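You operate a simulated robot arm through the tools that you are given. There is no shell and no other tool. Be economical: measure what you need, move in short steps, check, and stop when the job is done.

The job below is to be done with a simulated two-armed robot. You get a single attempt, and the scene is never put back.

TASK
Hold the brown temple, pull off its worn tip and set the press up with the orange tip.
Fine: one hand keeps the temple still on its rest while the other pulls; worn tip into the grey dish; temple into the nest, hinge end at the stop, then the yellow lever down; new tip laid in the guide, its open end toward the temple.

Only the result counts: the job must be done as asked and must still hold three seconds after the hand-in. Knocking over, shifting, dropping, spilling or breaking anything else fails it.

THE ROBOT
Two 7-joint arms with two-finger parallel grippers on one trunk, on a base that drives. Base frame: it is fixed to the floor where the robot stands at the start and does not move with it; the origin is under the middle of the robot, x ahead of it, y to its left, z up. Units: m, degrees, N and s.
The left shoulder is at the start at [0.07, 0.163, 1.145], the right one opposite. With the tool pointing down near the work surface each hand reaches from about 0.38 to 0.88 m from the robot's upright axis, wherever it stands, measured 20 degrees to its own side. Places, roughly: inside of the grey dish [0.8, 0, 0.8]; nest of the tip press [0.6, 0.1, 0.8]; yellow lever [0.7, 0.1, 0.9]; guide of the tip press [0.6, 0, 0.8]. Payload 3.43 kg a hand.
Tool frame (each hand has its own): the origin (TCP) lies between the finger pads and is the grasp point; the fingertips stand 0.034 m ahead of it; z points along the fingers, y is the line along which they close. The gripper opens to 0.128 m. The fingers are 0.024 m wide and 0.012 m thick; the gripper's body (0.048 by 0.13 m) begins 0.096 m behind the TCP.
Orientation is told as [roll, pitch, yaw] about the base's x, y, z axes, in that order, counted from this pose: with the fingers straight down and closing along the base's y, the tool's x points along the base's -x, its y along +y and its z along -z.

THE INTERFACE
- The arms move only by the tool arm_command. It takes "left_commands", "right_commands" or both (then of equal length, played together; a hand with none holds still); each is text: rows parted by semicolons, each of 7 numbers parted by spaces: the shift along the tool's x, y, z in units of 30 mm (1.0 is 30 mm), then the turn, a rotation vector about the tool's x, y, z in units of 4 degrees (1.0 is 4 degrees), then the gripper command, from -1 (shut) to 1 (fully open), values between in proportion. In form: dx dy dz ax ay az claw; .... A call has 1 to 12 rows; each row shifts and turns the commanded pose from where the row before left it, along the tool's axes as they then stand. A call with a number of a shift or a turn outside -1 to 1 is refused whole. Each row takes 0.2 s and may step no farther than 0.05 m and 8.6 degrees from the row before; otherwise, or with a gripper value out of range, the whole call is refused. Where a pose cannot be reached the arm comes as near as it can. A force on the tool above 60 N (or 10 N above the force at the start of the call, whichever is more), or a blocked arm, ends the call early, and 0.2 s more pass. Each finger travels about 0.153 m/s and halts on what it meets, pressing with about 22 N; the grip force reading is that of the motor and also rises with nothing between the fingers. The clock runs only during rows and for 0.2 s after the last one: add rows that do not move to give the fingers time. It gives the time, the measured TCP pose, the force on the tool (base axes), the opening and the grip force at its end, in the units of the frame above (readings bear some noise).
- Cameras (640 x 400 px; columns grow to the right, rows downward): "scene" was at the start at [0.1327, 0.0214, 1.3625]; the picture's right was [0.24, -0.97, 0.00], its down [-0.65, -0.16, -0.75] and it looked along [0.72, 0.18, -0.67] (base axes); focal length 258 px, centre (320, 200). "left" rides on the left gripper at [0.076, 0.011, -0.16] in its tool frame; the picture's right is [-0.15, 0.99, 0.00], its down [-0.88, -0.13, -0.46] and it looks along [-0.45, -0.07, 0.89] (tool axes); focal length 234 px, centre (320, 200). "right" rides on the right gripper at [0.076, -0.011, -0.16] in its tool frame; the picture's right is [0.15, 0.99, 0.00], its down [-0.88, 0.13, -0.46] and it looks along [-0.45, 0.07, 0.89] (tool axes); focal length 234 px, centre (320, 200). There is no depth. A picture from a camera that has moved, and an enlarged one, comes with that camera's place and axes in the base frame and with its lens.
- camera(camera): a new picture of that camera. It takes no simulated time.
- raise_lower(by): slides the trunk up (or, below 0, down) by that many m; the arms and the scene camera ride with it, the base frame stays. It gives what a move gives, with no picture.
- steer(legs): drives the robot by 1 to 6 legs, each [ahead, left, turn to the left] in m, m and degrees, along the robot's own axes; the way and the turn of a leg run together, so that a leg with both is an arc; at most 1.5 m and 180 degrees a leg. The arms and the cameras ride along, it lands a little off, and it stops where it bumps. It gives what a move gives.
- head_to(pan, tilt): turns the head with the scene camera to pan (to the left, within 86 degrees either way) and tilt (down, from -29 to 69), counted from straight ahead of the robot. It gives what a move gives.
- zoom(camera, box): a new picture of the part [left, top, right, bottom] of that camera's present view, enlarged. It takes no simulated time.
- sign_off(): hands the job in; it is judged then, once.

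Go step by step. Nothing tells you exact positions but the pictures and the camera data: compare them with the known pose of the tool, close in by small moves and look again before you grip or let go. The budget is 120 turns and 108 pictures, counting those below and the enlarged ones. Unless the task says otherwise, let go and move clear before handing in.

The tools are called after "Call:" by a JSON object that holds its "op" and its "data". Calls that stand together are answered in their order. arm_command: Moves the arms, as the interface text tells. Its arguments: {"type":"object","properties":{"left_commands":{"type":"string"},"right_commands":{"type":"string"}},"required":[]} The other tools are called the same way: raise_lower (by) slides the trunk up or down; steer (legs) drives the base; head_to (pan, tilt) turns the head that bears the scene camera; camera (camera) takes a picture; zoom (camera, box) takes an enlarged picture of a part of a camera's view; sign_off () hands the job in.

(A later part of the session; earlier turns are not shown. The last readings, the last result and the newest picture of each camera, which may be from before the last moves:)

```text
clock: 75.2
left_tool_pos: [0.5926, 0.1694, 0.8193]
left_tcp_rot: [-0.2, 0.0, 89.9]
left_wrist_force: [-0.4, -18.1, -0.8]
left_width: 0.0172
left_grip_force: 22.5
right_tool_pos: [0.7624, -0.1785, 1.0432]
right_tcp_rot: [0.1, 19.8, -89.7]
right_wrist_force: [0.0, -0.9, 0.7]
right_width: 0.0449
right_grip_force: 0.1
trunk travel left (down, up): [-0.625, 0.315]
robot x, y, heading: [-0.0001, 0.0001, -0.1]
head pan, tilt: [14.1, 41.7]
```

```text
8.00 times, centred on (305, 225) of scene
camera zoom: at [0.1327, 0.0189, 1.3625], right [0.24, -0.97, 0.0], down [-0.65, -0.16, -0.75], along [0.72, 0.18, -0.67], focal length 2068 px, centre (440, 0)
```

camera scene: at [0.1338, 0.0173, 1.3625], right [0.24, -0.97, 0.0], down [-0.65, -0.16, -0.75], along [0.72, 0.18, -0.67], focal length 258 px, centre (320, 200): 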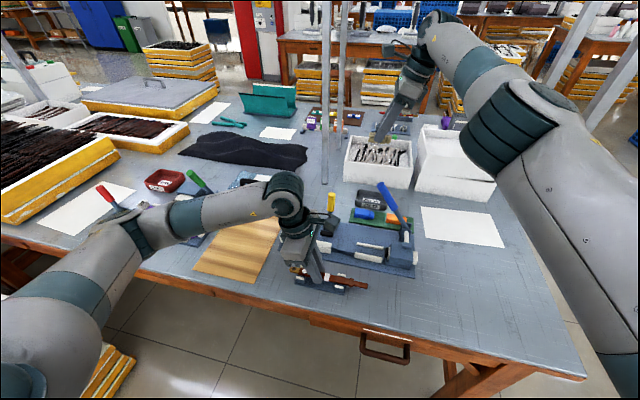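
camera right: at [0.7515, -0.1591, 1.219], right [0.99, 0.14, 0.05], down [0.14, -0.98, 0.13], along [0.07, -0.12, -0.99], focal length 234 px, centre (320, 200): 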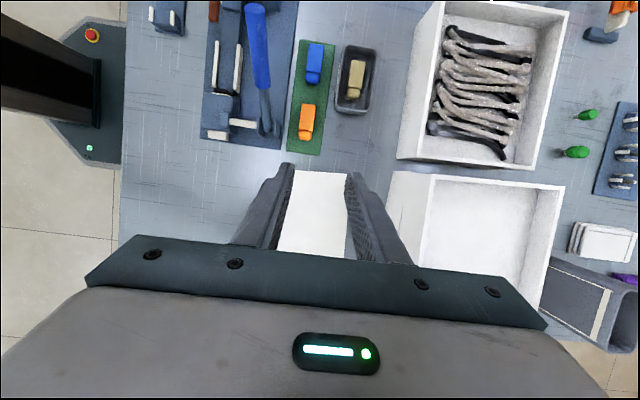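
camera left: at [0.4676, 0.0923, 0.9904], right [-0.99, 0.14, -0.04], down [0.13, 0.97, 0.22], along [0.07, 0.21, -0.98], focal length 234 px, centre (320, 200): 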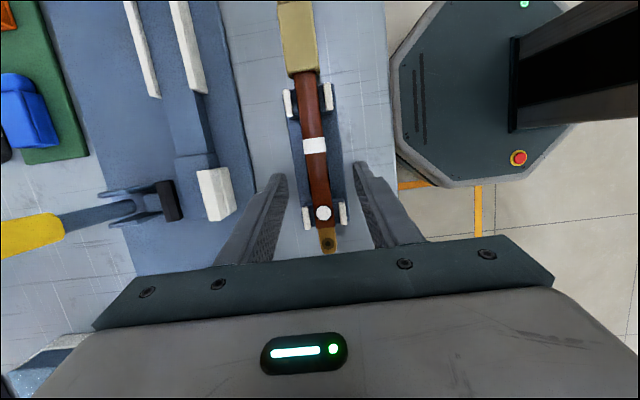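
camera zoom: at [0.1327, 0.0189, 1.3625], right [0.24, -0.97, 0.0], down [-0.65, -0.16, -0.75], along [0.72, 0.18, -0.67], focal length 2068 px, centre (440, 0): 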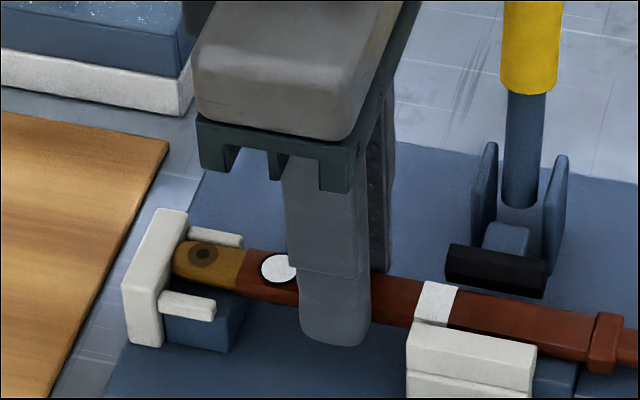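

Contact with the stop is confirmed (rising to 18 N). Relieve the push, release gently and rise.

Call:
{"op": "arm_command", "data": {"left_commands": "0.08 0 0 0 0 0 -1;0 0 0.02 0 0 0 -1;0 0 0 0 0 0 -0.6;0 0 0 0 0 0 -0.4;0 0 0 0 0 0 -0.4;0 0 -0.5 0 0 0 -0.4;0 0 -1 0 0 0 -0.4;0 0 -1 0 0 0 -0.4"}}

Call:
{"op": "zoom", "data": {"camera": "scene", "box": [275, 190, 375, 260]}}

Call:
{"op": "zoom", "data": {"camera": "left", "box": [200, 0, 440, 270]}}

```text
clock: 77.0
left_tool_pos: [0.5887, 0.1682, 0.8966]
left_tcp_rot: [-0.2, -0.1, 90.1]
left_wrist_force: [0.2, 0.3, 0.0]
left_width: 0.0384
left_grip_force: 0.1
right_tool_pos: [0.7644, -0.1786, 1.0422]
right_tcp_rot: [0.0, 19.8, -89.6]
right_wrist_force: [-0.4, 0.8, -0.3]
right_width: 0.0446
right_grip_force: 0.0
trunk travel left (down, up): [-0.625, 0.315]
robot x, y, heading: [-0.0021, 0.0038, -0.2]
head pan, tilt: [14.1, 41.7]
```

```text
5.71 times, centred on (325, 225) of scene
camera zoom: at [0.1324, 0.0208, 1.3625], right [0.24, -0.97, 0.0], down [-0.65, -0.16, -0.75], along [0.72, 0.18, -0.67], focal length 1477 px, centre (291, 57)
```

zoom: 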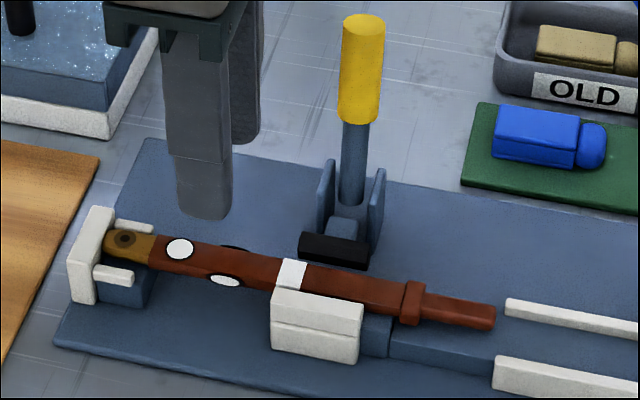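

```text
1.48 times, centred on (320, 135) of left
camera zoom: at [0.5778, 0.0922, 1.0553], right [-0.99, 0.14, 0.0], down [0.13, 0.88, 0.46], along [0.07, 0.45, -0.89], focal length 347 px, centre (320, 296)
```

zoom: 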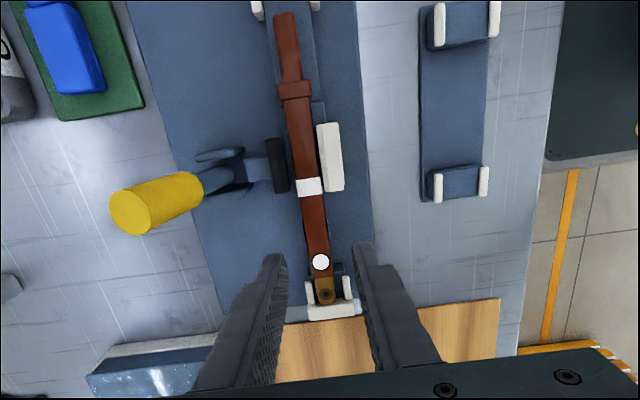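

The temple sits in the nest with the hinge between the prongs at the stop. Next the yellow lever: I'll cage its handle (top at about (0.670, 0.118, 0.897)) with the open left fingers, without squeezing.

Call:
{"op": "arm_command", "data": {"left_commands": "0 0 -0.7 0 0 0 -0.1;0 0 -0.7 0 0 0 -0.1;0 0 -0.7 0 0 0 -0.1;0.545 -0.877 0 0 0 0 -0.1;0.545 -0.877 0 0 0 0 -0.1;0.545 -0.877 0 0 0 0 -0.1;0 0 0 0 0 0 -0.1"}}

Call:
{"op": "zoom", "data": {"camera": "scene", "box": [285, 130, 385, 260]}}

Call:
{"op": "camera", "data": {"camera": "left"}}

```text
clock: 78.5
left_tool_pos: [0.6696, 0.1206, 0.9574]
left_tcp_rot: [-0.1, 0.0, 90.1]
left_wrist_force: [0.0, -0.2, -0.3]
left_width: 0.0575
left_grip_force: 0.1
right_tool_pos: [0.7644, -0.176, 1.0426]
right_tcp_rot: [0.1, 19.7, -89.5]
right_wrist_force: [-0.6, 0.4, -0.2]
right_width: 0.0447
right_grip_force: 0.2
trunk travel left (down, up): [-0.625, 0.315]
robot x, y, heading: [0.0029, -0.0004, 0.2]
head pan, tilt: [14.1, 41.7]
```

```text
3.08 times, centred on (335, 195) of scene
camera zoom: at [0.1325, 0.022, 1.3625], right [0.24, -0.97, 0.0], down [-0.65, -0.16, -0.75], along [0.72, 0.18, -0.67], focal length 795 px, centre (274, 215)
```

zoom: 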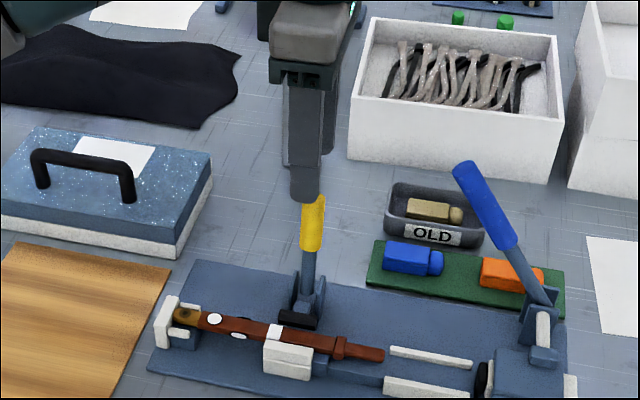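

```text
40 pictures are left
camera left: at [0.6581, 0.0445, 1.1172], right [-0.99, 0.14, 0.0], down [0.13, 0.88, 0.46], along [0.07, 0.45, -0.89], focal length 234 px, centre (320, 200)
```

left: 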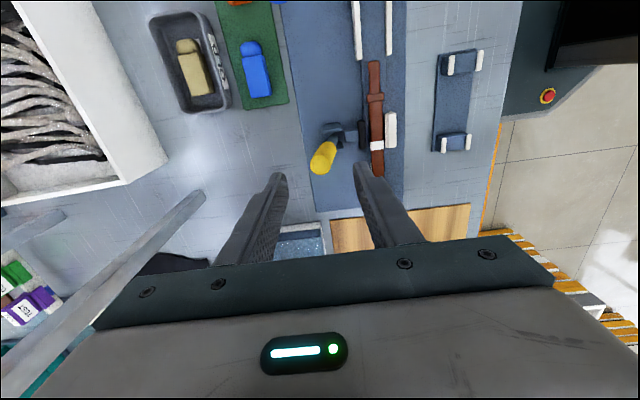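

Lower around the handle and try a gentle pull toward -x first, reading the force.

Call:
{"op": "arm_command", "data": {"left_commands": "0 0 0.65 0 0 0 -0.1;0 0 0.65 0 0 0 -0.1;0 0 0.65 0 0 0 -0.1;0 0.4 0 0 0 0 -0.1;0 0.3 0 0 0 0 -0.1;0 0 0 0 0 0 -0.1"}}

Call:
{"op": "arm_command", "data": {"left_commands": "0 0.15 0 0 0 0 -0.1;0 0 0 0 0 0 -0.1"}}

Call:
{"op": "zoom", "data": {"camera": "scene", "box": [285, 160, 375, 260]}}

```text
clock: 80.0
left_tool_pos: [0.6508, 0.1224, 0.8972]
left_tcp_rot: [-0.1, 0.0, 90.0]
left_wrist_force: [2.1, -0.7, -0.2]
left_width: 0.0593
left_grip_force: 1.7
right_tool_pos: [0.7649, -0.1765, 1.0441]
right_tcp_rot: [0.1, 19.8, -89.7]
right_wrist_force: [0.2, -0.9, -0.6]
right_width: 0.0449
right_grip_force: 0.2
trunk travel left (down, up): [-0.625, 0.315]
robot x, y, heading: [0.0045, 0.0028, 0.0]
head pan, tilt: [14.1, 41.7]
```

```text
clock: 80.5
left_tool_pos: [0.6477, 0.1219, 0.8971]
left_tcp_rot: [-0.2, 0.0, 90.0]
left_wrist_force: [10.9, -0.1, 0.0]
left_width: 0.0638
left_grip_force: 6.2
right_tool_pos: [0.7657, -0.176, 1.0422]
right_tcp_rot: [0.0, 19.6, -89.6]
right_wrist_force: [-0.8, -0.2, 0.6]
right_width: 0.0447
right_grip_force: 0.1
trunk travel left (down, up): [-0.625, 0.315]
robot x, y, heading: [-0.0032, 0.001, -0.0]
head pan, tilt: [14.1, 41.7]
```

```text
4.00 times, centred on (330, 210) of scene
camera zoom: at [0.1346, 0.0214, 1.3623], right [0.24, -0.97, 0.0], down [-0.65, -0.16, -0.75], along [0.72, 0.18, -0.67], focal length 1034 px, centre (280, 160)
```

zoom: 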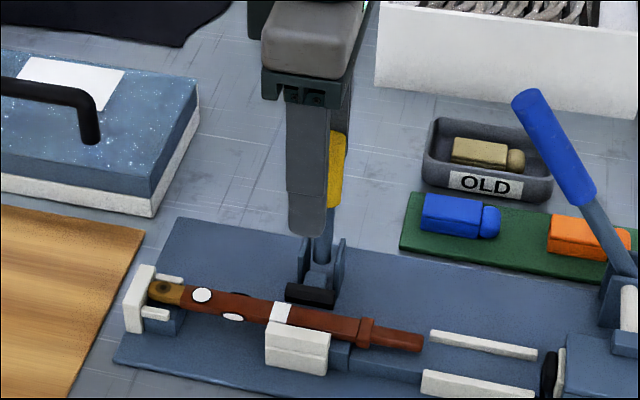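

It resists toward -x (the finger is being pushed open), likely its end stop. Try +x.

Call:
{"op": "arm_command", "data": {"left_commands": "0 -0.5 0 0 0 0 -0.1;0 -0.5 0 0 0 0 -0.1;0 -0.35 0 0 0 0 -0.1;0 0 0 0 0 0 -0.1"}}

Call:
{"op": "arm_command", "data": {"left_commands": "0 -0.25 0 0 0 0 -0.1;0 0 0 0 0 0 -0.1"}}

Call:
{"op": "zoom", "data": {"camera": "scene", "box": [285, 160, 375, 260]}}

```text
clock: 81.5
left_tool_pos: [0.686, 0.1194, 0.8977]
left_tcp_rot: [-0.1, 0.0, 90.0]
left_wrist_force: [-1.5, -0.1, 0.3]
left_width: 0.0587
left_grip_force: 0.9
right_tool_pos: [0.7639, -0.177, 1.0432]
right_tcp_rot: [0.1, 19.7, -89.6]
right_wrist_force: [0.8, -0.3, -0.1]
right_width: 0.0448
right_grip_force: 0.0
trunk travel left (down, up): [-0.625, 0.315]
robot x, y, heading: [-0.0003, -0.0016, 0.1]
head pan, tilt: [14.1, 41.7]
```

```text
clock: 82.2
left_tool_pos: [0.6943, 0.1205, 0.8975]
left_tcp_rot: [0.0, -0.1, 90.1]
left_wrist_force: [-0.4, 0.3, -0.1]
left_width: 0.0583
left_grip_force: 0.2
right_tool_pos: [0.7629, -0.1768, 1.0432]
right_tcp_rot: [0.1, 19.8, -89.6]
right_wrist_force: [0.7, 0.5, 0.4]
right_width: 0.0452
right_grip_force: 0.0
trunk travel left (down, up): [-0.625, 0.315]
robot x, y, heading: [-0.0032, 0.0004, -0.0]
head pan, tilt: [14.1, 41.7]
```

```text
4.00 times, centred on (330, 210) of scene
camera zoom: at [0.1325, 0.0214, 1.3625], right [0.24, -0.97, 0.0], down [-0.65, -0.16, -0.75], along [0.72, 0.18, -0.67], focal length 1034 px, centre (280, 160)
```

zoom: 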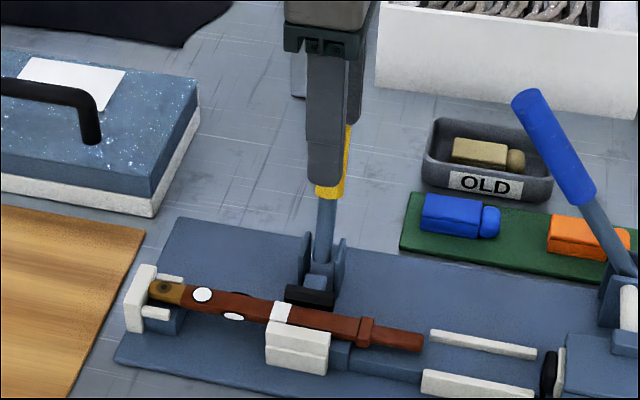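

It swings freely toward +x, so down is backward. Follow its arc with the front finger to about 75°.

Call:
{"op": "arm_command", "data": {"left_commands": "0 -0.417 0 0 0 0 -0.1;0 -0.417 0 0 0 0 -0.1;0 -0.26 0.2 0 0 0 -0.1;0 -0.26 0.2 0 0 0 -0.1;0 -0.18 0.32 0 0 0 -0.1;0 -0.18 0.32 0 0 0 -0.1;0 0 0 0 0 0 -0.1"}}

Call:
{"op": "zoom", "data": {"camera": "scene", "box": [285, 160, 375, 260]}}

```text
clock: 83.8
left_tool_pos: [0.7435, 0.1203, 0.8699]
left_tcp_rot: [-0.3, 0.0, 90.1]
left_wrist_force: [-0.7, 0.9, 8.5]
left_width: 0.0577
left_grip_force: 0.6
right_tool_pos: [0.7618, -0.1763, 1.0447]
right_tcp_rot: [0.1, 19.8, -89.6]
right_wrist_force: [-0.5, 0.8, 0.0]
right_width: 0.0449
right_grip_force: 0.1
trunk travel left (down, up): [-0.625, 0.315]
robot x, y, heading: [-0.001, 0.0008, 0.1]
head pan, tilt: [14.1, 41.7]
```

```text
4.00 times, centred on (330, 210) of scene
camera zoom: at [0.1299, 0.0211, 1.363], right [0.24, -0.97, 0.0], down [-0.64, -0.16, -0.75], along [0.73, 0.18, -0.66], focal length 1034 px, centre (280, 160)
```

zoom: 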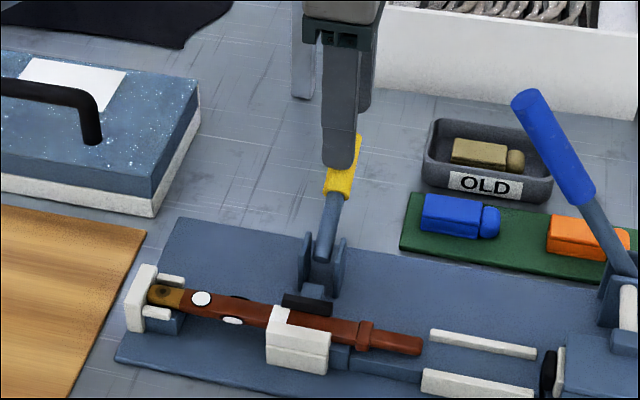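

The pad is advancing onto the temple and pushing takes ~8 N. Continue down.

Call:
{"op": "arm_command", "data": {"left_commands": "0 -0.1 0.3 0 0 0 -0.1;0 -0.05 0.3 0 0 0 -0.1;0 0 0 0 0 0 -0.1"}}

Call:
{"op": "arm_command", "data": {"left_commands": "0 0 0.25 0 0 0 -0.1;0 0 0 0 0 0 -0.1"}}

Call:
{"op": "zoom", "data": {"camera": "scene", "box": [285, 160, 375, 260]}}

```text
clock: 84.5
left_tool_pos: [0.7488, 0.1207, 0.8597]
left_tcp_rot: [-0.7, 0.1, 90.1]
left_wrist_force: [-1.0, 5.0, 52.5]
left_width: 0.058
left_grip_force: 0.7
right_tool_pos: [0.7588, -0.1769, 1.0475]
right_tcp_rot: [0.3, 19.9, -89.5]
right_wrist_force: [0.1, 0.1, -0.3]
right_width: 0.0449
right_grip_force: 0.0
trunk travel left (down, up): [-0.625, 0.315]
robot x, y, heading: [-0.0013, 0.0014, 0.1]
head pan, tilt: [14.1, 41.7]
```

```text
clock: 84.9
left_tool_pos: [0.7506, 0.1209, 0.8608]
left_tcp_rot: [-1.2, 0.3, 90.2]
left_wrist_force: [-11.3, 2.3, 29.8]
left_width: 0.0639
left_grip_force: 5.9
right_tool_pos: [0.7614, -0.1762, 1.0439]
right_tcp_rot: [0.2, 19.8, -89.5]
right_wrist_force: [0.0, -0.5, -0.6]
right_width: 0.0448
right_grip_force: 0.0
trunk travel left (down, up): [-0.625, 0.315]
robot x, y, heading: [-0.0004, -0.0014, 0.1]
head pan, tilt: [14.1, 41.7]
stopped in row 1 (left hand): the force on the tool passed its limit (the readings are from after the stop); the commanded pose is now the measured one
```

```text
4.00 times, centred on (330, 210) of scene
camera zoom: at [0.129, 0.0214, 1.3624], right [0.24, -0.97, 0.0], down [-0.64, -0.16, -0.75], along [0.73, 0.18, -0.66], focal length 1034 px, centre (280, 160)
```

zoom: 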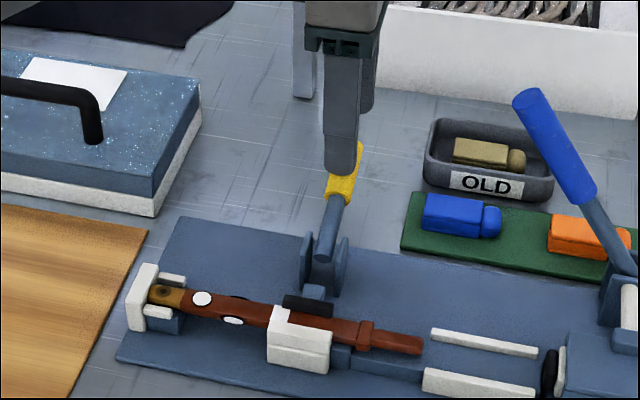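

The lever met a firm stop (>50 N) at about 75–80°, with the pad against the temple. Lift clear and inspect whether it stays down.

Call:
{"op": "arm_command", "data": {"left_commands": "0 0 -0.3 0 0 0 -0.1;0 0 -1 0 0 0 -0.1;0 0 -1 0 0 0 -0.1;0 0 -1 0 0 0 -0.1;0 0.6 0 0 0 0 -0.1;0 0 0 0 0 0 -0.1"}}

Call:
{"op": "zoom", "data": {"camera": "scene", "box": [275, 180, 365, 260]}}

Call:
{"op": "zoom", "data": {"camera": "left", "box": [220, 0, 460, 220]}}

```text
clock: 86.3
left_tool_pos: [0.7325, 0.1206, 0.9517]
left_tcp_rot: [-0.8, 0.1, 90.2]
left_wrist_force: [-1.5, -0.2, -0.8]
left_width: 0.0574
left_grip_force: 0.0
right_tool_pos: [0.7634, -0.1765, 1.0435]
right_tcp_rot: [0.0, 19.8, -89.5]
right_wrist_force: [-0.1, -0.7, 0.5]
right_width: 0.0449
right_grip_force: 0.0
trunk travel left (down, up): [-0.625, 0.315]
robot x, y, heading: [0.0001, 0.0006, 0.0]
head pan, tilt: [14.1, 41.7]
```

```text
5.00 times, centred on (320, 220) of scene
camera zoom: at [0.1327, 0.0209, 1.3625], right [0.24, -0.97, 0.0], down [-0.65, -0.16, -0.75], along [0.72, 0.18, -0.67], focal length 1292 px, centre (320, 100)
```

zoom: 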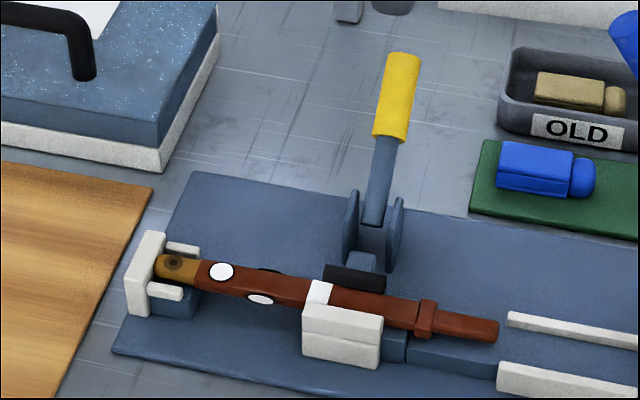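

```text
1.82 times, centred on (340, 110) of left
camera zoom: at [0.7193, 0.045, 1.1126], right [-0.99, 0.14, -0.01], down [0.12, 0.88, 0.46], along [0.08, 0.45, -0.89], focal length 426 px, centre (284, 364)
```

zoom: 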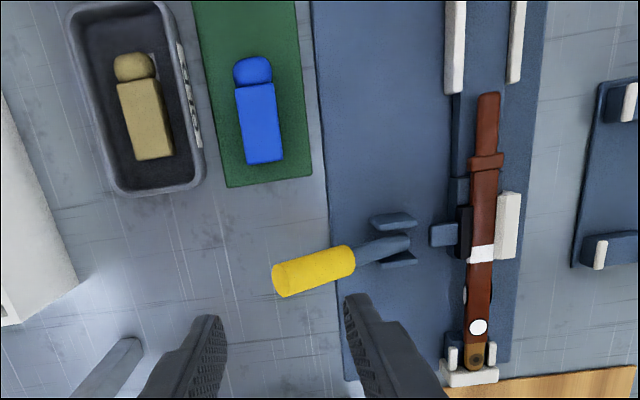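

The lever end is now at about z=0.856, roughly 60° from upright, so it may have sprung back a bit. I'll press again with closed fingers nearer the handle end and read the forces.

Call:
{"op": "arm_command", "data": {"left_commands": "0 0 0 0 0 0 -1;0 0 0.5 0 0 0 -1;0 0 0.8 0 0 0 -1;0 0 0.3 0 0 0 -1;0 0 0 0 0 0 -1"}}

Call:
{"op": "arm_command", "data": {"left_commands": "0 0 0.3 0 0 0 -1;0 0 0 0 0 0 -1"}}

Call:
{"op": "arm_command", "data": {"left_commands": "0 0 0.3 0 0 0 -1;0 0 0 0 0 0 -1"}}

Call:
{"op": "arm_command", "data": {"left_commands": "0 0 0.2 0 0 0 -1;0 0 0 0 0 0 -1"}}

Call:
{"op": "zoom", "data": {"camera": "scene", "box": [275, 180, 365, 260]}}

```text
clock: 87.5
left_tool_pos: [0.7328, 0.1199, 0.9036]
left_tcp_rot: [-0.8, 0.1, 90.1]
left_wrist_force: [0.3, 0.7, 0.0]
left_width: 0.0004
left_grip_force: 22.3
right_tool_pos: [0.7649, -0.1752, 1.0425]
right_tcp_rot: [0.2, 19.6, -89.6]
right_wrist_force: [0.0, 0.0, 0.4]
right_width: 0.0447
right_grip_force: 0.1
trunk travel left (down, up): [-0.625, 0.315]
robot x, y, heading: [-0.0002, -0.0003, -0.0]
head pan, tilt: [14.1, 41.7]
```

```text
clock: 88.1
left_tool_pos: [0.733, 0.122, 0.896]
left_tcp_rot: [-0.8, 0.2, 90.1]
left_wrist_force: [1.3, -0.6, 1.3]
left_width: 0.0
left_grip_force: 22.1
right_tool_pos: [0.7625, -0.1769, 1.0431]
right_tcp_rot: [0.1, 19.8, -89.6]
right_wrist_force: [0.7, 0.4, 0.4]
right_width: 0.045
right_grip_force: 0.0
trunk travel left (down, up): [-0.625, 0.315]
robot x, y, heading: [0.0, -0.0002, -0.1]
head pan, tilt: [14.1, 41.7]
```

```text
clock: 88.7
left_tool_pos: [0.7342, 0.1202, 0.8881]
left_tcp_rot: [-1.0, 0.2, 90.2]
left_wrist_force: [10.7, 0.7, 18.1]
left_width: 0.0001
left_grip_force: 21.9
right_tool_pos: [0.7629, -0.1764, 1.0429]
right_tcp_rot: [0.2, 19.8, -89.5]
right_wrist_force: [0.4, 0.7, 0.1]
right_width: 0.0445
right_grip_force: 0.0
trunk travel left (down, up): [-0.625, 0.315]
robot x, y, heading: [0.002, 0.0004, -0.0]
head pan, tilt: [14.1, 41.7]
```

```text
clock: 89.3
left_tool_pos: [0.7323, 0.1208, 0.882]
left_tcp_rot: [-0.7, 0.1, 90.1]
left_wrist_force: [1.9, 1.0, 6.1]
left_width: 0.0
left_grip_force: 22.1
right_tool_pos: [0.7617, -0.1756, 1.0435]
right_tcp_rot: [0.2, 19.8, -89.6]
right_wrist_force: [-0.4, -0.5, -1.0]
right_width: 0.045
right_grip_force: 0.1
trunk travel left (down, up): [-0.625, 0.315]
robot x, y, heading: [-0.0018, 0.0008, -0.3]
head pan, tilt: [14.1, 41.7]
```

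```text
5.00 times, centred on (320, 220) of scene
camera zoom: at [0.1308, 0.0213, 1.3626], right [0.24, -0.97, 0.0], down [-0.64, -0.16, -0.75], along [0.72, 0.18, -0.66], focal length 1292 px, centre (320, 100)
```

zoom: 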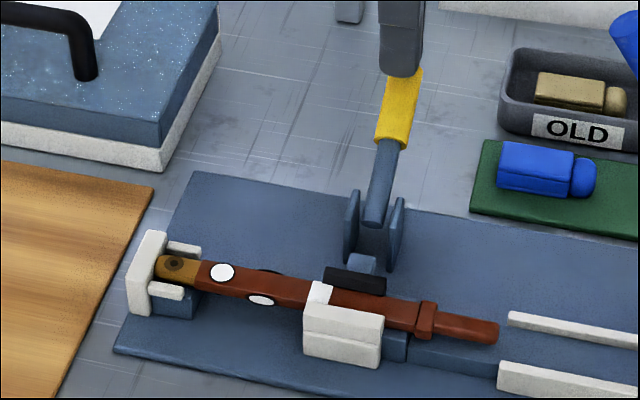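

It moves further down with modest force (6–18 N). Continue pressing in steps.

Call:
{"op": "arm_command", "data": {"left_commands": "0 -0.05 0.25 0 0 0 -1;0 0 0 0 0 0 -1"}}

Call:
{"op": "arm_command", "data": {"left_commands": "0 -0.05 0.25 0 0 0 -1;0 0 0 0 0 0 -1"}}

Call:
{"op": "arm_command", "data": {"left_commands": "0 0 0.25 0 0 0 -1;0 0 0 0 0 0 -1"}}

Call:
{"op": "arm_command", "data": {"left_commands": "0 0 0.25 0 0 0 -1;0 0 0 0 0 0 -1"}}

Call:
{"op": "zoom", "data": {"camera": "scene", "box": [275, 180, 365, 260]}}

```text
clock: 89.9
left_tool_pos: [0.7362, 0.121, 0.8738]
left_tcp_rot: [-0.9, 0.1, 90.0]
left_wrist_force: [-0.8, 3.0, 22.1]
left_width: 0.0
left_grip_force: 22.2
right_tool_pos: [0.7618, -0.1759, 1.0448]
right_tcp_rot: [0.2, 19.8, -89.6]
right_wrist_force: [-0.1, 0.1, 0.1]
right_width: 0.0445
right_grip_force: 0.0
trunk travel left (down, up): [-0.625, 0.315]
robot x, y, heading: [-0.0003, -0.0023, -0.0]
head pan, tilt: [14.1, 41.7]
```

```text
clock: 90.5
left_tool_pos: [0.7359, 0.1212, 0.8683]
left_tcp_rot: [-1.0, 0.2, 90.1]
left_wrist_force: [1.2, 3.3, 31.0]
left_width: 0.0
left_grip_force: 21.9
right_tool_pos: [0.7606, -0.1764, 1.0446]
right_tcp_rot: [0.2, 19.8, -89.6]
right_wrist_force: [-0.2, 0.1, 0.0]
right_width: 0.0449
right_grip_force: 0.1
trunk travel left (down, up): [-0.625, 0.315]
robot x, y, heading: [-0.0022, 0.0039, -0.2]
head pan, tilt: [14.1, 41.7]
```

```text
clock: 91.1
left_tool_pos: [0.7367, 0.1206, 0.8652]
left_tcp_rot: [-1.3, 0.2, 90.2]
left_wrist_force: [-2.7, 5.6, 50.7]
left_width: 0.0
left_grip_force: 22.0
right_tool_pos: [0.7593, -0.1762, 1.0457]
right_tcp_rot: [0.3, 19.8, -89.5]
right_wrist_force: [0.3, 0.3, 0.1]
right_width: 0.045
right_grip_force: 0.0
trunk travel left (down, up): [-0.625, 0.315]
robot x, y, heading: [0.0011, -0.0004, 0.1]
head pan, tilt: [14.1, 41.7]
```

```text
clock: 91.6
left_tool_pos: [0.7373, 0.1203, 0.8653]
left_tcp_rot: [-1.6, 0.5, 90.1]
left_wrist_force: [-21.8, 2.9, 27.9]
left_width: 0.0001
left_grip_force: 21.7
right_tool_pos: [0.7584, -0.1746, 1.0457]
right_tcp_rot: [0.2, 19.7, -89.3]
right_wrist_force: [-0.1, 1.0, 0.6]
right_width: 0.0447
right_grip_force: 0.0
trunk travel left (down, up): [-0.625, 0.315]
robot x, y, heading: [0.0, 0.0005, 0.2]
head pan, tilt: [14.1, 41.7]
stopped in row 2 (left hand): the force on the tool passed its limit (the readings are from after the stop); the commanded pose is now the measured one
```

```text
5.00 times, centred on (320, 220) of scene
camera zoom: at [0.1263, 0.0218, 1.3627], right [0.25, -0.97, 0.0], down [-0.64, -0.16, -0.75], along [0.73, 0.18, -0.66], focal length 1292 px, centre (320, 100)
```

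zoom: 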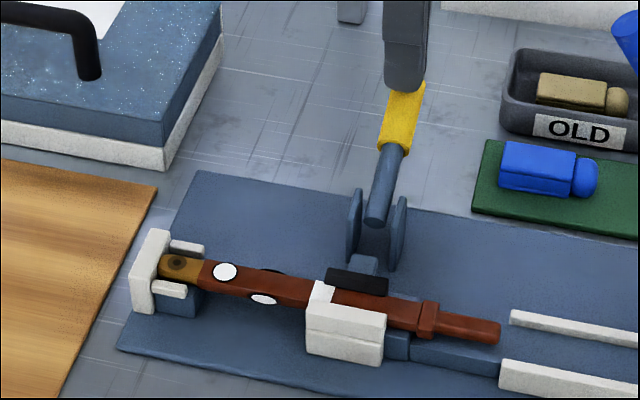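

Again blocked firmly at tip z≈0.83. Lift and see where the lever settles.

Call:
{"op": "arm_command", "data": {"left_commands": "0 0 -0.3 0 0 0 -1;0 0 -1 0 0 0 -1;0 0 -1 0 0 0 -1;0 0 -1 0 0 0 -1;0 0 0 0 0 0 -1"}}

Call:
{"op": "zoom", "data": {"camera": "scene", "box": [275, 180, 365, 260]}}

Call:
{"op": "zoom", "data": {"camera": "left", "box": [240, 50, 460, 220]}}

```text
clock: 92.8
left_tool_pos: [0.739, 0.122, 0.9555]
left_tcp_rot: [-1.3, 0.4, 90.2]
left_wrist_force: [0.8, -0.5, -0.7]
left_width: 0.0001
left_grip_force: 21.8
right_tool_pos: [0.7637, -0.1759, 1.0434]
right_tcp_rot: [0.0, 19.7, -89.5]
right_wrist_force: [0.6, -0.4, -0.9]
right_width: 0.0448
right_grip_force: 0.0
trunk travel left (down, up): [-0.625, 0.315]
robot x, y, heading: [0.0007, 0.0009, 0.1]
head pan, tilt: [14.1, 41.7]
```

```text
5.00 times, centred on (320, 220) of scene
camera zoom: at [0.1337, 0.0217, 1.3623], right [0.24, -0.97, 0.0], down [-0.65, -0.16, -0.75], along [0.72, 0.18, -0.67], focal length 1292 px, centre (320, 100)
```

zoom: 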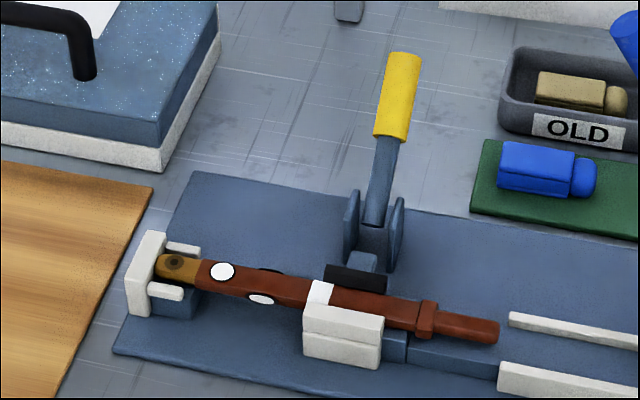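

```text
2.35 times, centred on (350, 135) of left
camera zoom: at [0.7244, 0.0459, 1.1164], right [-0.99, 0.14, -0.02], down [0.12, 0.88, 0.45], along [0.09, 0.45, -0.89], focal length 551 px, centre (249, 353)
```

zoom: 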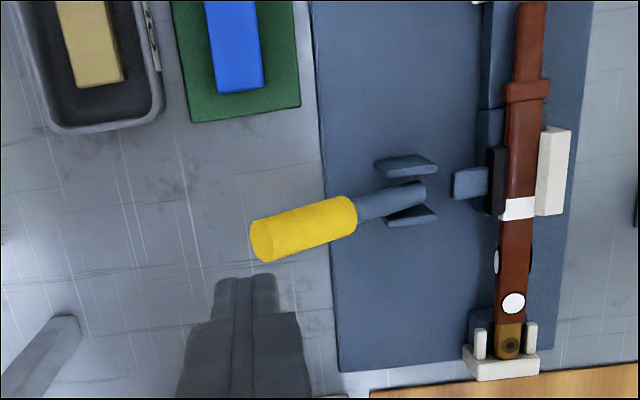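

The lever settles in the same lowered position each time, pad holding the temple against the wall. Now I retire the left hand and bring the right hand over the orange tip (about (0.739, -0.07)).

Call:
{"op": "arm_command", "data": {"left_commands": "-0.82 0 -0.58 0 0 0 -1;-0.82 0 -0.58 0 0 0 -1;-0.82 0 -0.58 0 0 0 -1;-0.82 0 -0.58 0 0 0 -1;-0.82 0 -0.58 0 0 0 -1;-0.82 0 -0.58 0 0 0 -1;0 0 0 0 0 0 -1", "right_commands": "0.26 -0.144 0.88 0 0 0 -0.14;0.26 -0.144 0.88 0 0 0 -0.14;0.26 -0.144 0.88 0 0 0 -0.14;0.26 -0.144 0.88 0 0 0 -0.14;0.26 -0.144 0.88 0 0 0 -0.14;0.26 -0.144 0.88 0 0 0 -0.14;0 0 0 0 0 0 -0.14"}}

Call:
{"op": "zoom", "data": {"camera": "right", "box": [220, 80, 420, 260]}}

```text
clock: 94.4
left_tool_pos: [0.7357, 0.2658, 1.0595]
left_tcp_rot: [-1.3, 0.2, 90.2]
left_wrist_force: [-0.3, -0.2, 0.8]
left_width: 0.0
left_grip_force: 21.9
right_tool_pos: [0.7367, -0.0805, 0.9097]
right_tcp_rot: [0.1, 19.8, -89.7]
right_wrist_force: [0.5, 0.2, 0.4]
right_width: 0.0551
right_grip_force: 0.1
trunk travel left (down, up): [-0.625, 0.315]
robot x, y, heading: [-0.001, -0.0042, -0.1]
head pan, tilt: [14.1, 41.7]
```

```text
2.22 times, centred on (320, 170) of right
camera zoom: at [0.7255, -0.0623, 1.086], right [0.99, 0.14, 0.05], down [0.14, -0.98, 0.13], along [0.07, -0.12, -0.99], focal length 520 px, centre (320, 267)
```

zoom: 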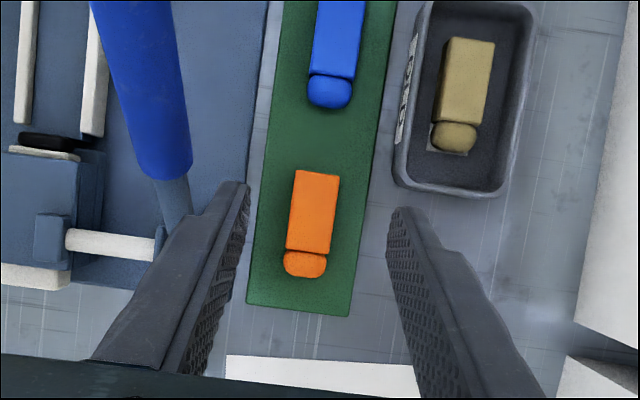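

Orange tip body is centred at (0.738, -0.068), aligned with y, open end toward +y. Descend and close.

Call:
{"op": "arm_command", "data": {"right_commands": "-0.238 0.011 0.744 0 0 0 -0.14;-0.238 0.011 0.744 0 0 0 -0.14;-0.238 0.011 0.744 0 0 0 -0.14;-0.238 0.011 0.72 0 0 0 -0.14;0 0 0 0 0 0 -0.14"}}

Call:
{"op": "zoom", "data": {"camera": "right", "box": [220, 80, 420, 260]}}

Call:
{"op": "zoom", "data": {"camera": "scene", "box": [340, 160, 440, 250]}}

```text
clock: 95.6
left_tool_pos: [0.7344, 0.2656, 1.0584]
left_tcp_rot: [-1.4, 0.4, 90.2]
left_wrist_force: [0.2, 0.1, -0.8]
left_width: 0.0001
left_grip_force: 22.4
right_tool_pos: [0.7378, -0.0748, 0.8165]
right_tcp_rot: [0.0, 19.6, -89.6]
right_wrist_force: [-0.6, -0.9, -0.2]
right_width: 0.0548
right_grip_force: 0.0
trunk travel left (down, up): [-0.625, 0.315]
robot x, y, heading: [0.0017, -0.003, -0.1]
head pan, tilt: [14.1, 41.7]
```

```text
2.22 times, centred on (320, 170) of right
camera zoom: at [0.7257, -0.058, 0.9915], right [0.99, 0.14, 0.05], down [0.14, -0.98, 0.13], along [0.07, -0.12, -0.99], focal length 520 px, centre (320, 267)
```

zoom: 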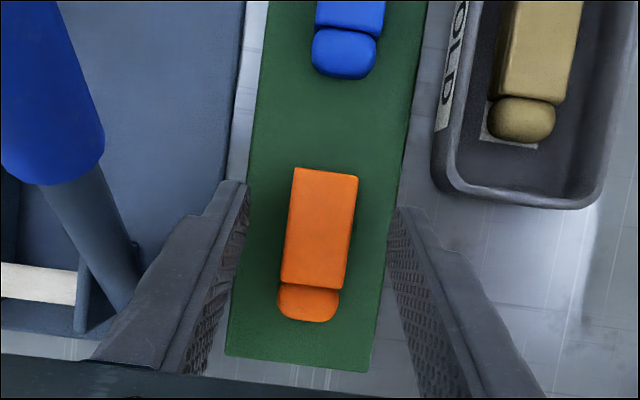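

```text
4.44 times, centred on (390, 205) of scene
camera zoom: at [0.1324, 0.0217, 1.3626], right [0.24, -0.97, 0.0], down [-0.65, -0.16, -0.75], along [0.72, 0.18, -0.67], focal length 1149 px, centre (9, 178)
```

zoom: 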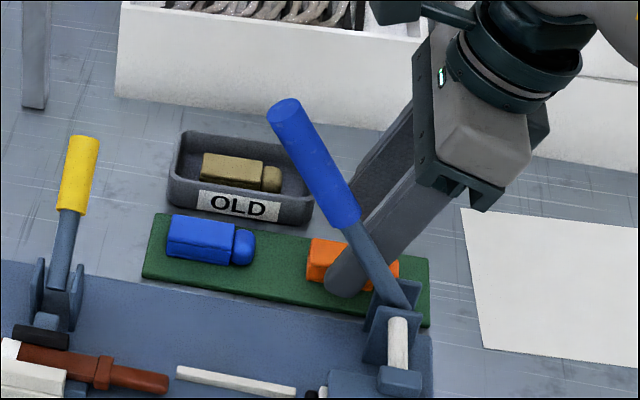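

Centred. Close on the orange tip and lift slightly.

Call:
{"op": "arm_command", "data": {"right_commands": "0 0 0 0 0 0 -0.5;0 0 0 0 0 0 -1;0 0 0 0 0 0 -1;0 0 0 0 0 0 -1;0.34 0 -0.94 0 0 0 -1;0.34 0 -0.94 0 0 0 -1;0.34 0 -0.94 0 0 0 -1;0 0 0 0 0 0 -1"}}

Call:
{"op": "zoom", "data": {"camera": "right", "box": [220, 80, 420, 260]}}

```text
clock: 97.4
left_tool_pos: [0.7351, 0.2664, 1.0595]
left_tcp_rot: [-1.4, 0.3, 90.2]
left_wrist_force: [0.2, -1.0, 0.4]
left_width: 0.0002
left_grip_force: 22.0
right_tool_pos: [0.7401, -0.0751, 0.9064]
right_tcp_rot: [0.0, 19.6, -89.5]
right_wrist_force: [-0.5, -0.6, 0.0]
right_width: 0.0249
right_grip_force: 22.0
trunk travel left (down, up): [-0.625, 0.315]
robot x, y, heading: [0.002, 0.002, -0.1]
head pan, tilt: [14.1, 41.7]
```

```text
2.22 times, centred on (320, 170) of right
camera zoom: at [0.7281, -0.058, 1.0824], right [0.99, 0.14, 0.05], down [0.14, -0.98, 0.13], along [0.07, -0.12, -0.99], focal length 520 px, centre (320, 267)
```

zoom: 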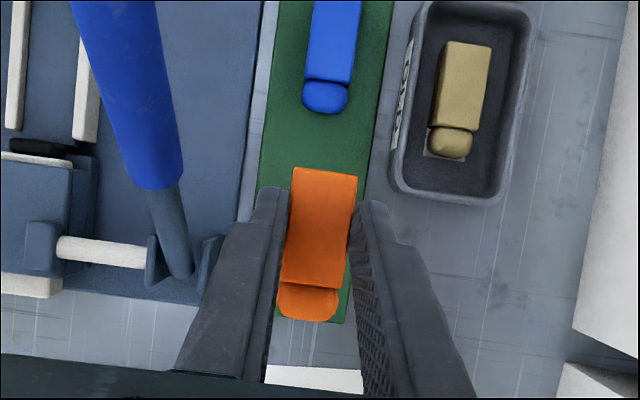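

Held. Lift high over the blue lever and move above the guide.

Call:
{"op": "arm_command", "data": {"right_commands": "0.34 0 -0.94 0 0 0 -1;0.34 0 -0.94 0 0 0 -1;0.34 0 -0.94 0 0 0 -1;0.34 0 -0.94 0 0 0 -1;0.387 -0.85 0.14 0 0 0 -1;0.387 -0.85 0.14 0 0 0 -1;0.387 -0.85 0.14 0 0 0 -1;0.387 -0.85 0.14 0 0 0 -1;0.387 -0.85 0.14 0 0 0 -1;0.387 -0.85 0.14 0 0 0 -1;0 0 0 0 0 0 -1"}}

Call:
{"op": "zoom", "data": {"camera": "right", "box": [220, 60, 420, 260]}}

Call:
{"op": "zoom", "data": {"camera": "scene", "box": [330, 210, 410, 270]}}

```text
clock: 99.8
left_tool_pos: [0.7368, 0.2657, 1.0596]
left_tcp_rot: [-1.4, 0.4, 90.2]
left_wrist_force: [-0.5, -0.6, 0.3]
left_width: 0.0001
left_grip_force: 22.0
right_tool_pos: [0.587, -0.0043, 1.0253]
right_tcp_rot: [0.1, 19.8, -89.7]
right_wrist_force: [0.3, 0.3, -0.9]
right_width: 0.0251
right_grip_force: 22.2
trunk travel left (down, up): [-0.625, 0.315]
robot x, y, heading: [0.0004, -0.0007, 0.2]
head pan, tilt: [14.1, 41.7]
```

```text
2.00 times, centred on (320, 160) of right
camera zoom: at [0.5752, 0.0147, 1.2016], right [0.99, 0.14, 0.05], down [0.14, -0.98, 0.13], along [0.07, -0.12, -0.99], focal length 468 px, centre (320, 280)
```

zoom: 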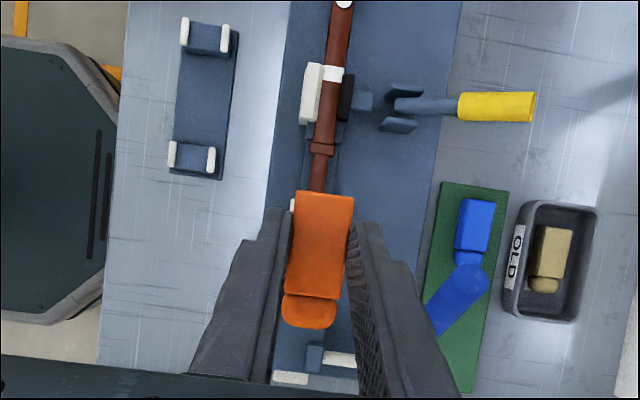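

```text
6.67 times, centred on (370, 240) of scene
camera zoom: at [0.1331, 0.0214, 1.3625], right [0.24, -0.97, 0.0], down [-0.65, -0.16, -0.75], along [0.72, 0.18, -0.67], focal length 1723 px, centre (-13, -67)
```

zoom: 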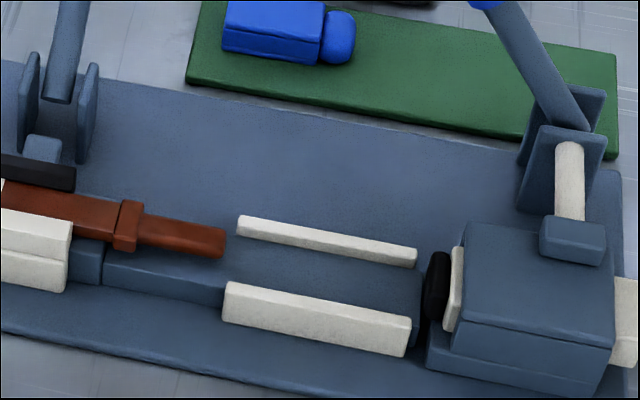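

Core end at y≈0.035, ram pad at y≈-0.046, rails y -0.041–0.031; my tip would span about -0.038–0.028, so y is right. Descend to z≈0.87 and check the x alignment with the rails.

Call:
{"op": "arm_command", "data": {"right_commands": "-0.351 0.01 0.971 0 0 0 -1;-0.351 0.01 0.971 0 0 0 -1;-0.351 0.01 0.971 0 0 0 -1;-0.351 0 0.971 0 0 0 -1;-0.351 0 0.971 0 0 0 -1;0 0 0 0 0 0 -1"}}

Call:
{"op": "zoom", "data": {"camera": "right", "box": [220, 60, 420, 260]}}

Call:
{"op": "zoom", "data": {"camera": "scene", "box": [330, 200, 410, 260]}}

```text
clock: 101.2
left_tool_pos: [0.7344, 0.2662, 1.059]
left_tcp_rot: [-1.3, 0.3, 90.2]
left_wrist_force: [0.8, -0.6, 0.9]
left_width: 0.0
left_grip_force: 21.9
right_tool_pos: [0.588, -0.002, 0.8703]
right_tcp_rot: [0.0, 19.7, -89.6]
right_wrist_force: [0.3, 0.7, 0.3]
right_width: 0.0249
right_grip_force: 21.9
trunk travel left (down, up): [-0.625, 0.315]
robot x, y, heading: [-0.0017, 0.0023, -0.2]
head pan, tilt: [14.1, 41.7]
```

```text
2.00 times, centred on (320, 160) of right
camera zoom: at [0.5764, 0.0154, 1.0467], right [0.99, 0.14, 0.05], down [0.14, -0.98, 0.13], along [0.07, -0.12, -0.99], focal length 468 px, centre (320, 280)
```

zoom: 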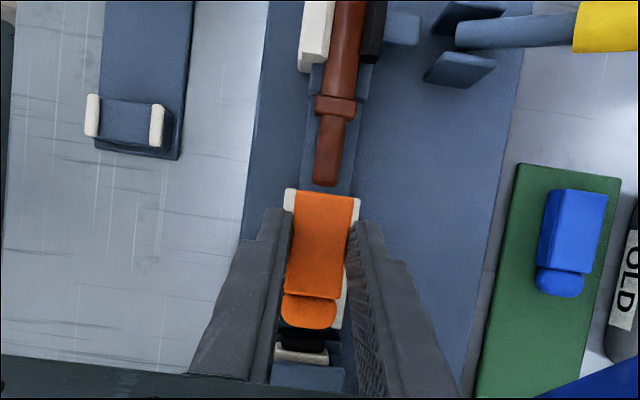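

```text
6.67 times, centred on (370, 230) of scene
camera zoom: at [0.1325, 0.0216, 1.3625], right [0.24, -0.97, 0.0], down [-0.65, -0.16, -0.75], along [0.72, 0.18, -0.67], focal length 1723 px, centre (-13, 0)
```

zoom: 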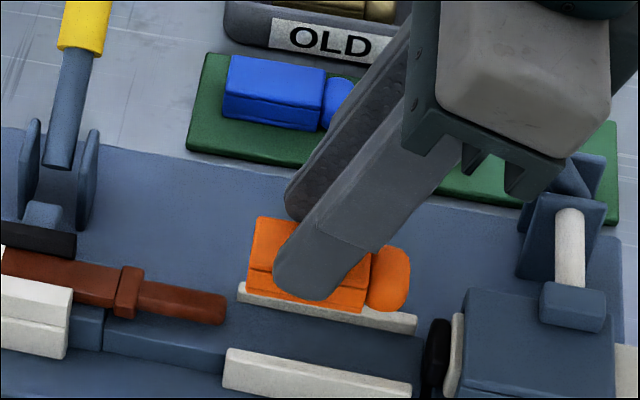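

Tip x is within 1 mm of the guide axis. Lower to z≈0.845, then in small steps.

Call:
{"op": "arm_command", "data": {"right_commands": "-0.18 0.033 0.377 0 0 0 -1;-0.18 0 0.377 0 0 0 -1;0 0 0 0 0 0 -1"}}

Call:
{"op": "arm_command", "data": {"right_commands": "-0.034 0 0.094 0 0 0 -1;-0.034 0 0.094 0 0 0 -1;0 0 0 0 0 0 -1"}}

Call:
{"op": "arm_command", "data": {"right_commands": "-0.034 0 0.094 0 0 0 -1;0 0 0 0 0 0 -1"}}

Call:
{"op": "zoom", "data": {"camera": "scene", "box": [330, 200, 410, 260]}}

```text
clock: 102.0
left_tool_pos: [0.7345, 0.267, 1.0587]
left_tcp_rot: [-1.4, 0.4, 90.2]
left_wrist_force: [0.2, -0.4, -0.7]
left_width: 0.0001
left_grip_force: 22.2
right_tool_pos: [0.5906, -0.003, 0.8457]
right_tcp_rot: [0.1, 19.8, -89.6]
right_wrist_force: [-0.4, -0.5, -0.4]
right_width: 0.0249
right_grip_force: 21.9
trunk travel left (down, up): [-0.625, 0.315]
robot x, y, heading: [-0.0014, 0.0044, -0.1]
head pan, tilt: [14.1, 41.7]
```

```text
clock: 102.8
left_tool_pos: [0.735, 0.2677, 1.0591]
left_tcp_rot: [-1.4, 0.3, 90.2]
left_wrist_force: [-1.1, -0.3, -0.8]
left_width: 0.0
left_grip_force: 21.9
right_tool_pos: [0.587, -0.0041, 0.8423]
right_tcp_rot: [0.0, 19.9, -89.7]
right_wrist_force: [-0.4, 0.3, 0.3]
right_width: 0.0248
right_grip_force: 22.3
trunk travel left (down, up): [-0.625, 0.315]
robot x, y, heading: [0.0029, -0.0024, 0.2]
head pan, tilt: [14.1, 41.7]
```

```text
clock: 103.4
left_tool_pos: [0.7347, 0.2663, 1.0584]
left_tcp_rot: [-1.4, 0.4, 90.1]
left_wrist_force: [-0.7, 0.1, 0.3]
left_width: 0.0
left_grip_force: 21.4
right_tool_pos: [0.587, -0.0054, 0.8376]
right_tcp_rot: [0.1, 19.7, -89.6]
right_wrist_force: [0.1, -0.4, 0.3]
right_width: 0.025
right_grip_force: 22.1
trunk travel left (down, up): [-0.625, 0.315]
robot x, y, heading: [-0.002, 0.0006, 0.1]
head pan, tilt: [14.1, 41.7]
```

```text
6.67 times, centred on (370, 230) of scene
camera zoom: at [0.1327, 0.0216, 1.3625], right [0.24, -0.97, 0.0], down [-0.65, -0.16, -0.75], along [0.72, 0.18, -0.67], focal length 1723 px, centre (-13, 0)
```

zoom: 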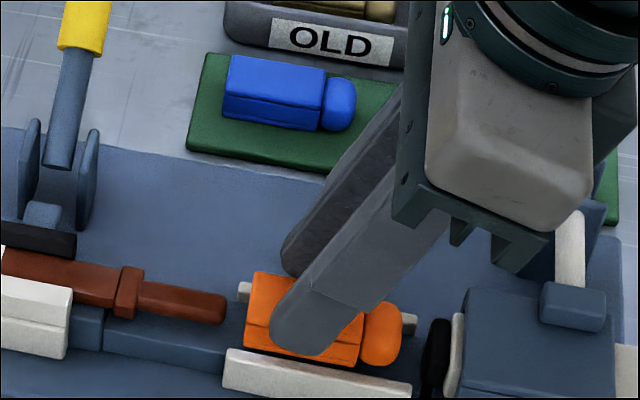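

Still free; continue in 3 mm steps with a 1 mm +x trim.

Call:
{"op": "arm_command", "data": {"right_commands": "-0.034 0.035 0.094 0 0 0 -1;0 0 0 0 0 0 -1"}}

Call:
{"op": "arm_command", "data": {"right_commands": "-0.034 0 0.094 0 0 0 -1;0 0 0 0 0 0 -1"}}

Call:
{"op": "arm_command", "data": {"right_commands": "-0.023 0 0.063 0 0 0 -1;0 0 0 0 0 0 -1"}}

Call:
{"op": "zoom", "data": {"camera": "scene", "box": [330, 200, 410, 260]}}

```text
clock: 104.0
left_tool_pos: [0.7341, 0.2661, 1.058]
left_tcp_rot: [-1.4, 0.3, 90.2]
left_wrist_force: [-0.1, -0.4, -0.4]
left_width: 0.0
left_grip_force: 22.2
right_tool_pos: [0.589, -0.0047, 0.836]
right_tcp_rot: [0.2, 19.7, -89.5]
right_wrist_force: [-0.3, 0.1, -0.7]
right_width: 0.0249
right_grip_force: 22.3
trunk travel left (down, up): [-0.625, 0.315]
robot x, y, heading: [0.0001, -0.0005, -0.2]
head pan, tilt: [14.1, 41.7]
```

```text
clock: 104.6
left_tool_pos: [0.7343, 0.2668, 1.0583]
left_tcp_rot: [-1.4, 0.4, 90.2]
left_wrist_force: [-0.9, 0.0, -0.6]
left_width: 0.0
left_grip_force: 21.6
right_tool_pos: [0.5897, -0.0045, 0.8332]
right_tcp_rot: [0.1, 19.8, -89.6]
right_wrist_force: [0.3, 0.7, 0.6]
right_width: 0.0251
right_grip_force: 22.4
trunk travel left (down, up): [-0.625, 0.315]
robot x, y, heading: [0.0028, -0.0005, 0.1]
head pan, tilt: [14.1, 41.7]
```

```text
clock: 105.2
left_tool_pos: [0.7346, 0.267, 1.0586]
left_tcp_rot: [-1.4, 0.3, 90.2]
left_wrist_force: [-0.1, -0.2, -0.4]
left_width: 0.0001
left_grip_force: 22.3
right_tool_pos: [0.589, -0.0053, 0.8306]
right_tcp_rot: [0.1, 19.7, -89.6]
right_wrist_force: [-0.2, -0.2, 0.3]
right_width: 0.025
right_grip_force: 22.2
trunk travel left (down, up): [-0.625, 0.315]
robot x, y, heading: [-0.0011, -0.0014, -0.1]
head pan, tilt: [14.1, 41.7]
```

```text
6.67 times, centred on (370, 230) of scene
camera zoom: at [0.1327, 0.0216, 1.3625], right [0.24, -0.97, 0.0], down [-0.65, -0.16, -0.75], along [0.72, 0.18, -0.67], focal length 1723 px, centre (-13, 0)
```

zoom: 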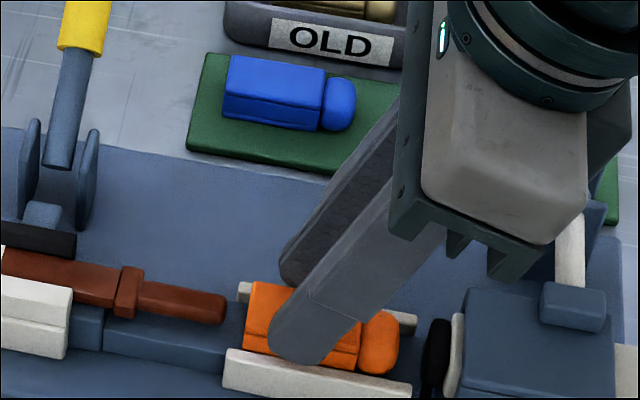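

The tip is entering between the rails. Keep going in 2 mm steps.

Call:
{"op": "arm_command", "data": {"right_commands": "-0.023 0 0.063 0 0 0 -1;0 0 0 0 0 0 -1"}}

Call:
{"op": "arm_command", "data": {"right_commands": "-0.023 0 0.063 0 0 0 -1;0 0 0 0 0 0 -1"}}

Call:
{"op": "arm_command", "data": {"right_commands": "-0.023 0 0.063 0 0 0 -1;0 0 0 0 0 0 -1"}}

Call:
{"op": "zoom", "data": {"camera": "scene", "box": [330, 200, 410, 260]}}

```text
clock: 105.8
left_tool_pos: [0.7347, 0.2671, 1.0599]
left_tcp_rot: [-1.5, 0.5, 90.2]
left_wrist_force: [0.1, 0.0, -0.8]
left_width: 0.0
left_grip_force: 22.0
right_tool_pos: [0.5886, -0.004, 0.8304]
right_tcp_rot: [0.2, 19.8, -89.5]
right_wrist_force: [-0.2, -0.6, 13.1]
right_width: 0.025
right_grip_force: 22.0
trunk travel left (down, up): [-0.625, 0.315]
robot x, y, heading: [-0.003, 0.0016, 0.0]
head pan, tilt: [14.1, 41.7]
```

```text
clock: 106.4
left_tool_pos: [0.7342, 0.2662, 1.0594]
left_tcp_rot: [-1.5, 0.4, 90.1]
left_wrist_force: [-0.1, -0.7, 0.0]
left_width: 0.0
left_grip_force: 21.5
right_tool_pos: [0.5887, -0.0042, 0.8293]
right_tcp_rot: [0.2, 19.8, -89.7]
right_wrist_force: [2.9, 0.8, 18.2]
right_width: 0.0249
right_grip_force: 22.4
trunk travel left (down, up): [-0.625, 0.315]
robot x, y, heading: [-0.004, 0.0013, -0.1]
head pan, tilt: [14.1, 41.7]
```

```text
clock: 107.0
left_tool_pos: [0.7344, 0.2658, 1.0588]
left_tcp_rot: [-1.4, 0.3, 90.2]
left_wrist_force: [0.2, 0.2, -0.3]
left_width: 0.0
left_grip_force: 21.8
right_tool_pos: [0.5888, -0.0045, 0.8258]
right_tcp_rot: [0.2, 19.8, -89.6]
right_wrist_force: [5.8, 0.2, 18.1]
right_width: 0.0251
right_grip_force: 22.2
trunk travel left (down, up): [-0.625, 0.315]
robot x, y, heading: [0.0024, -0.0005, -0.2]
head pan, tilt: [14.1, 41.7]
```

```text
6.67 times, centred on (370, 230) of scene
camera zoom: at [0.1317, 0.0217, 1.3627], right [0.24, -0.97, 0.0], down [-0.64, -0.16, -0.75], along [0.72, 0.18, -0.66], focal length 1723 px, centre (-13, 0)
```

zoom: 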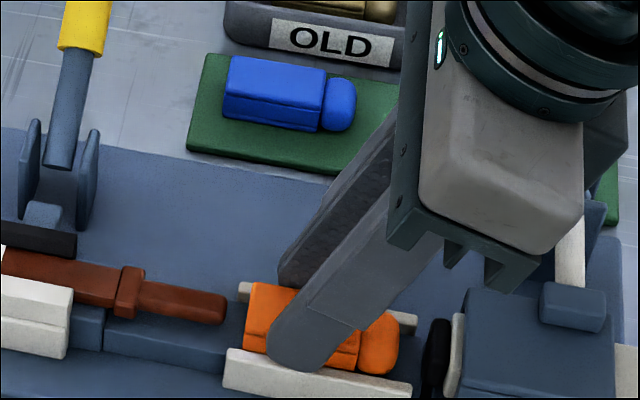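

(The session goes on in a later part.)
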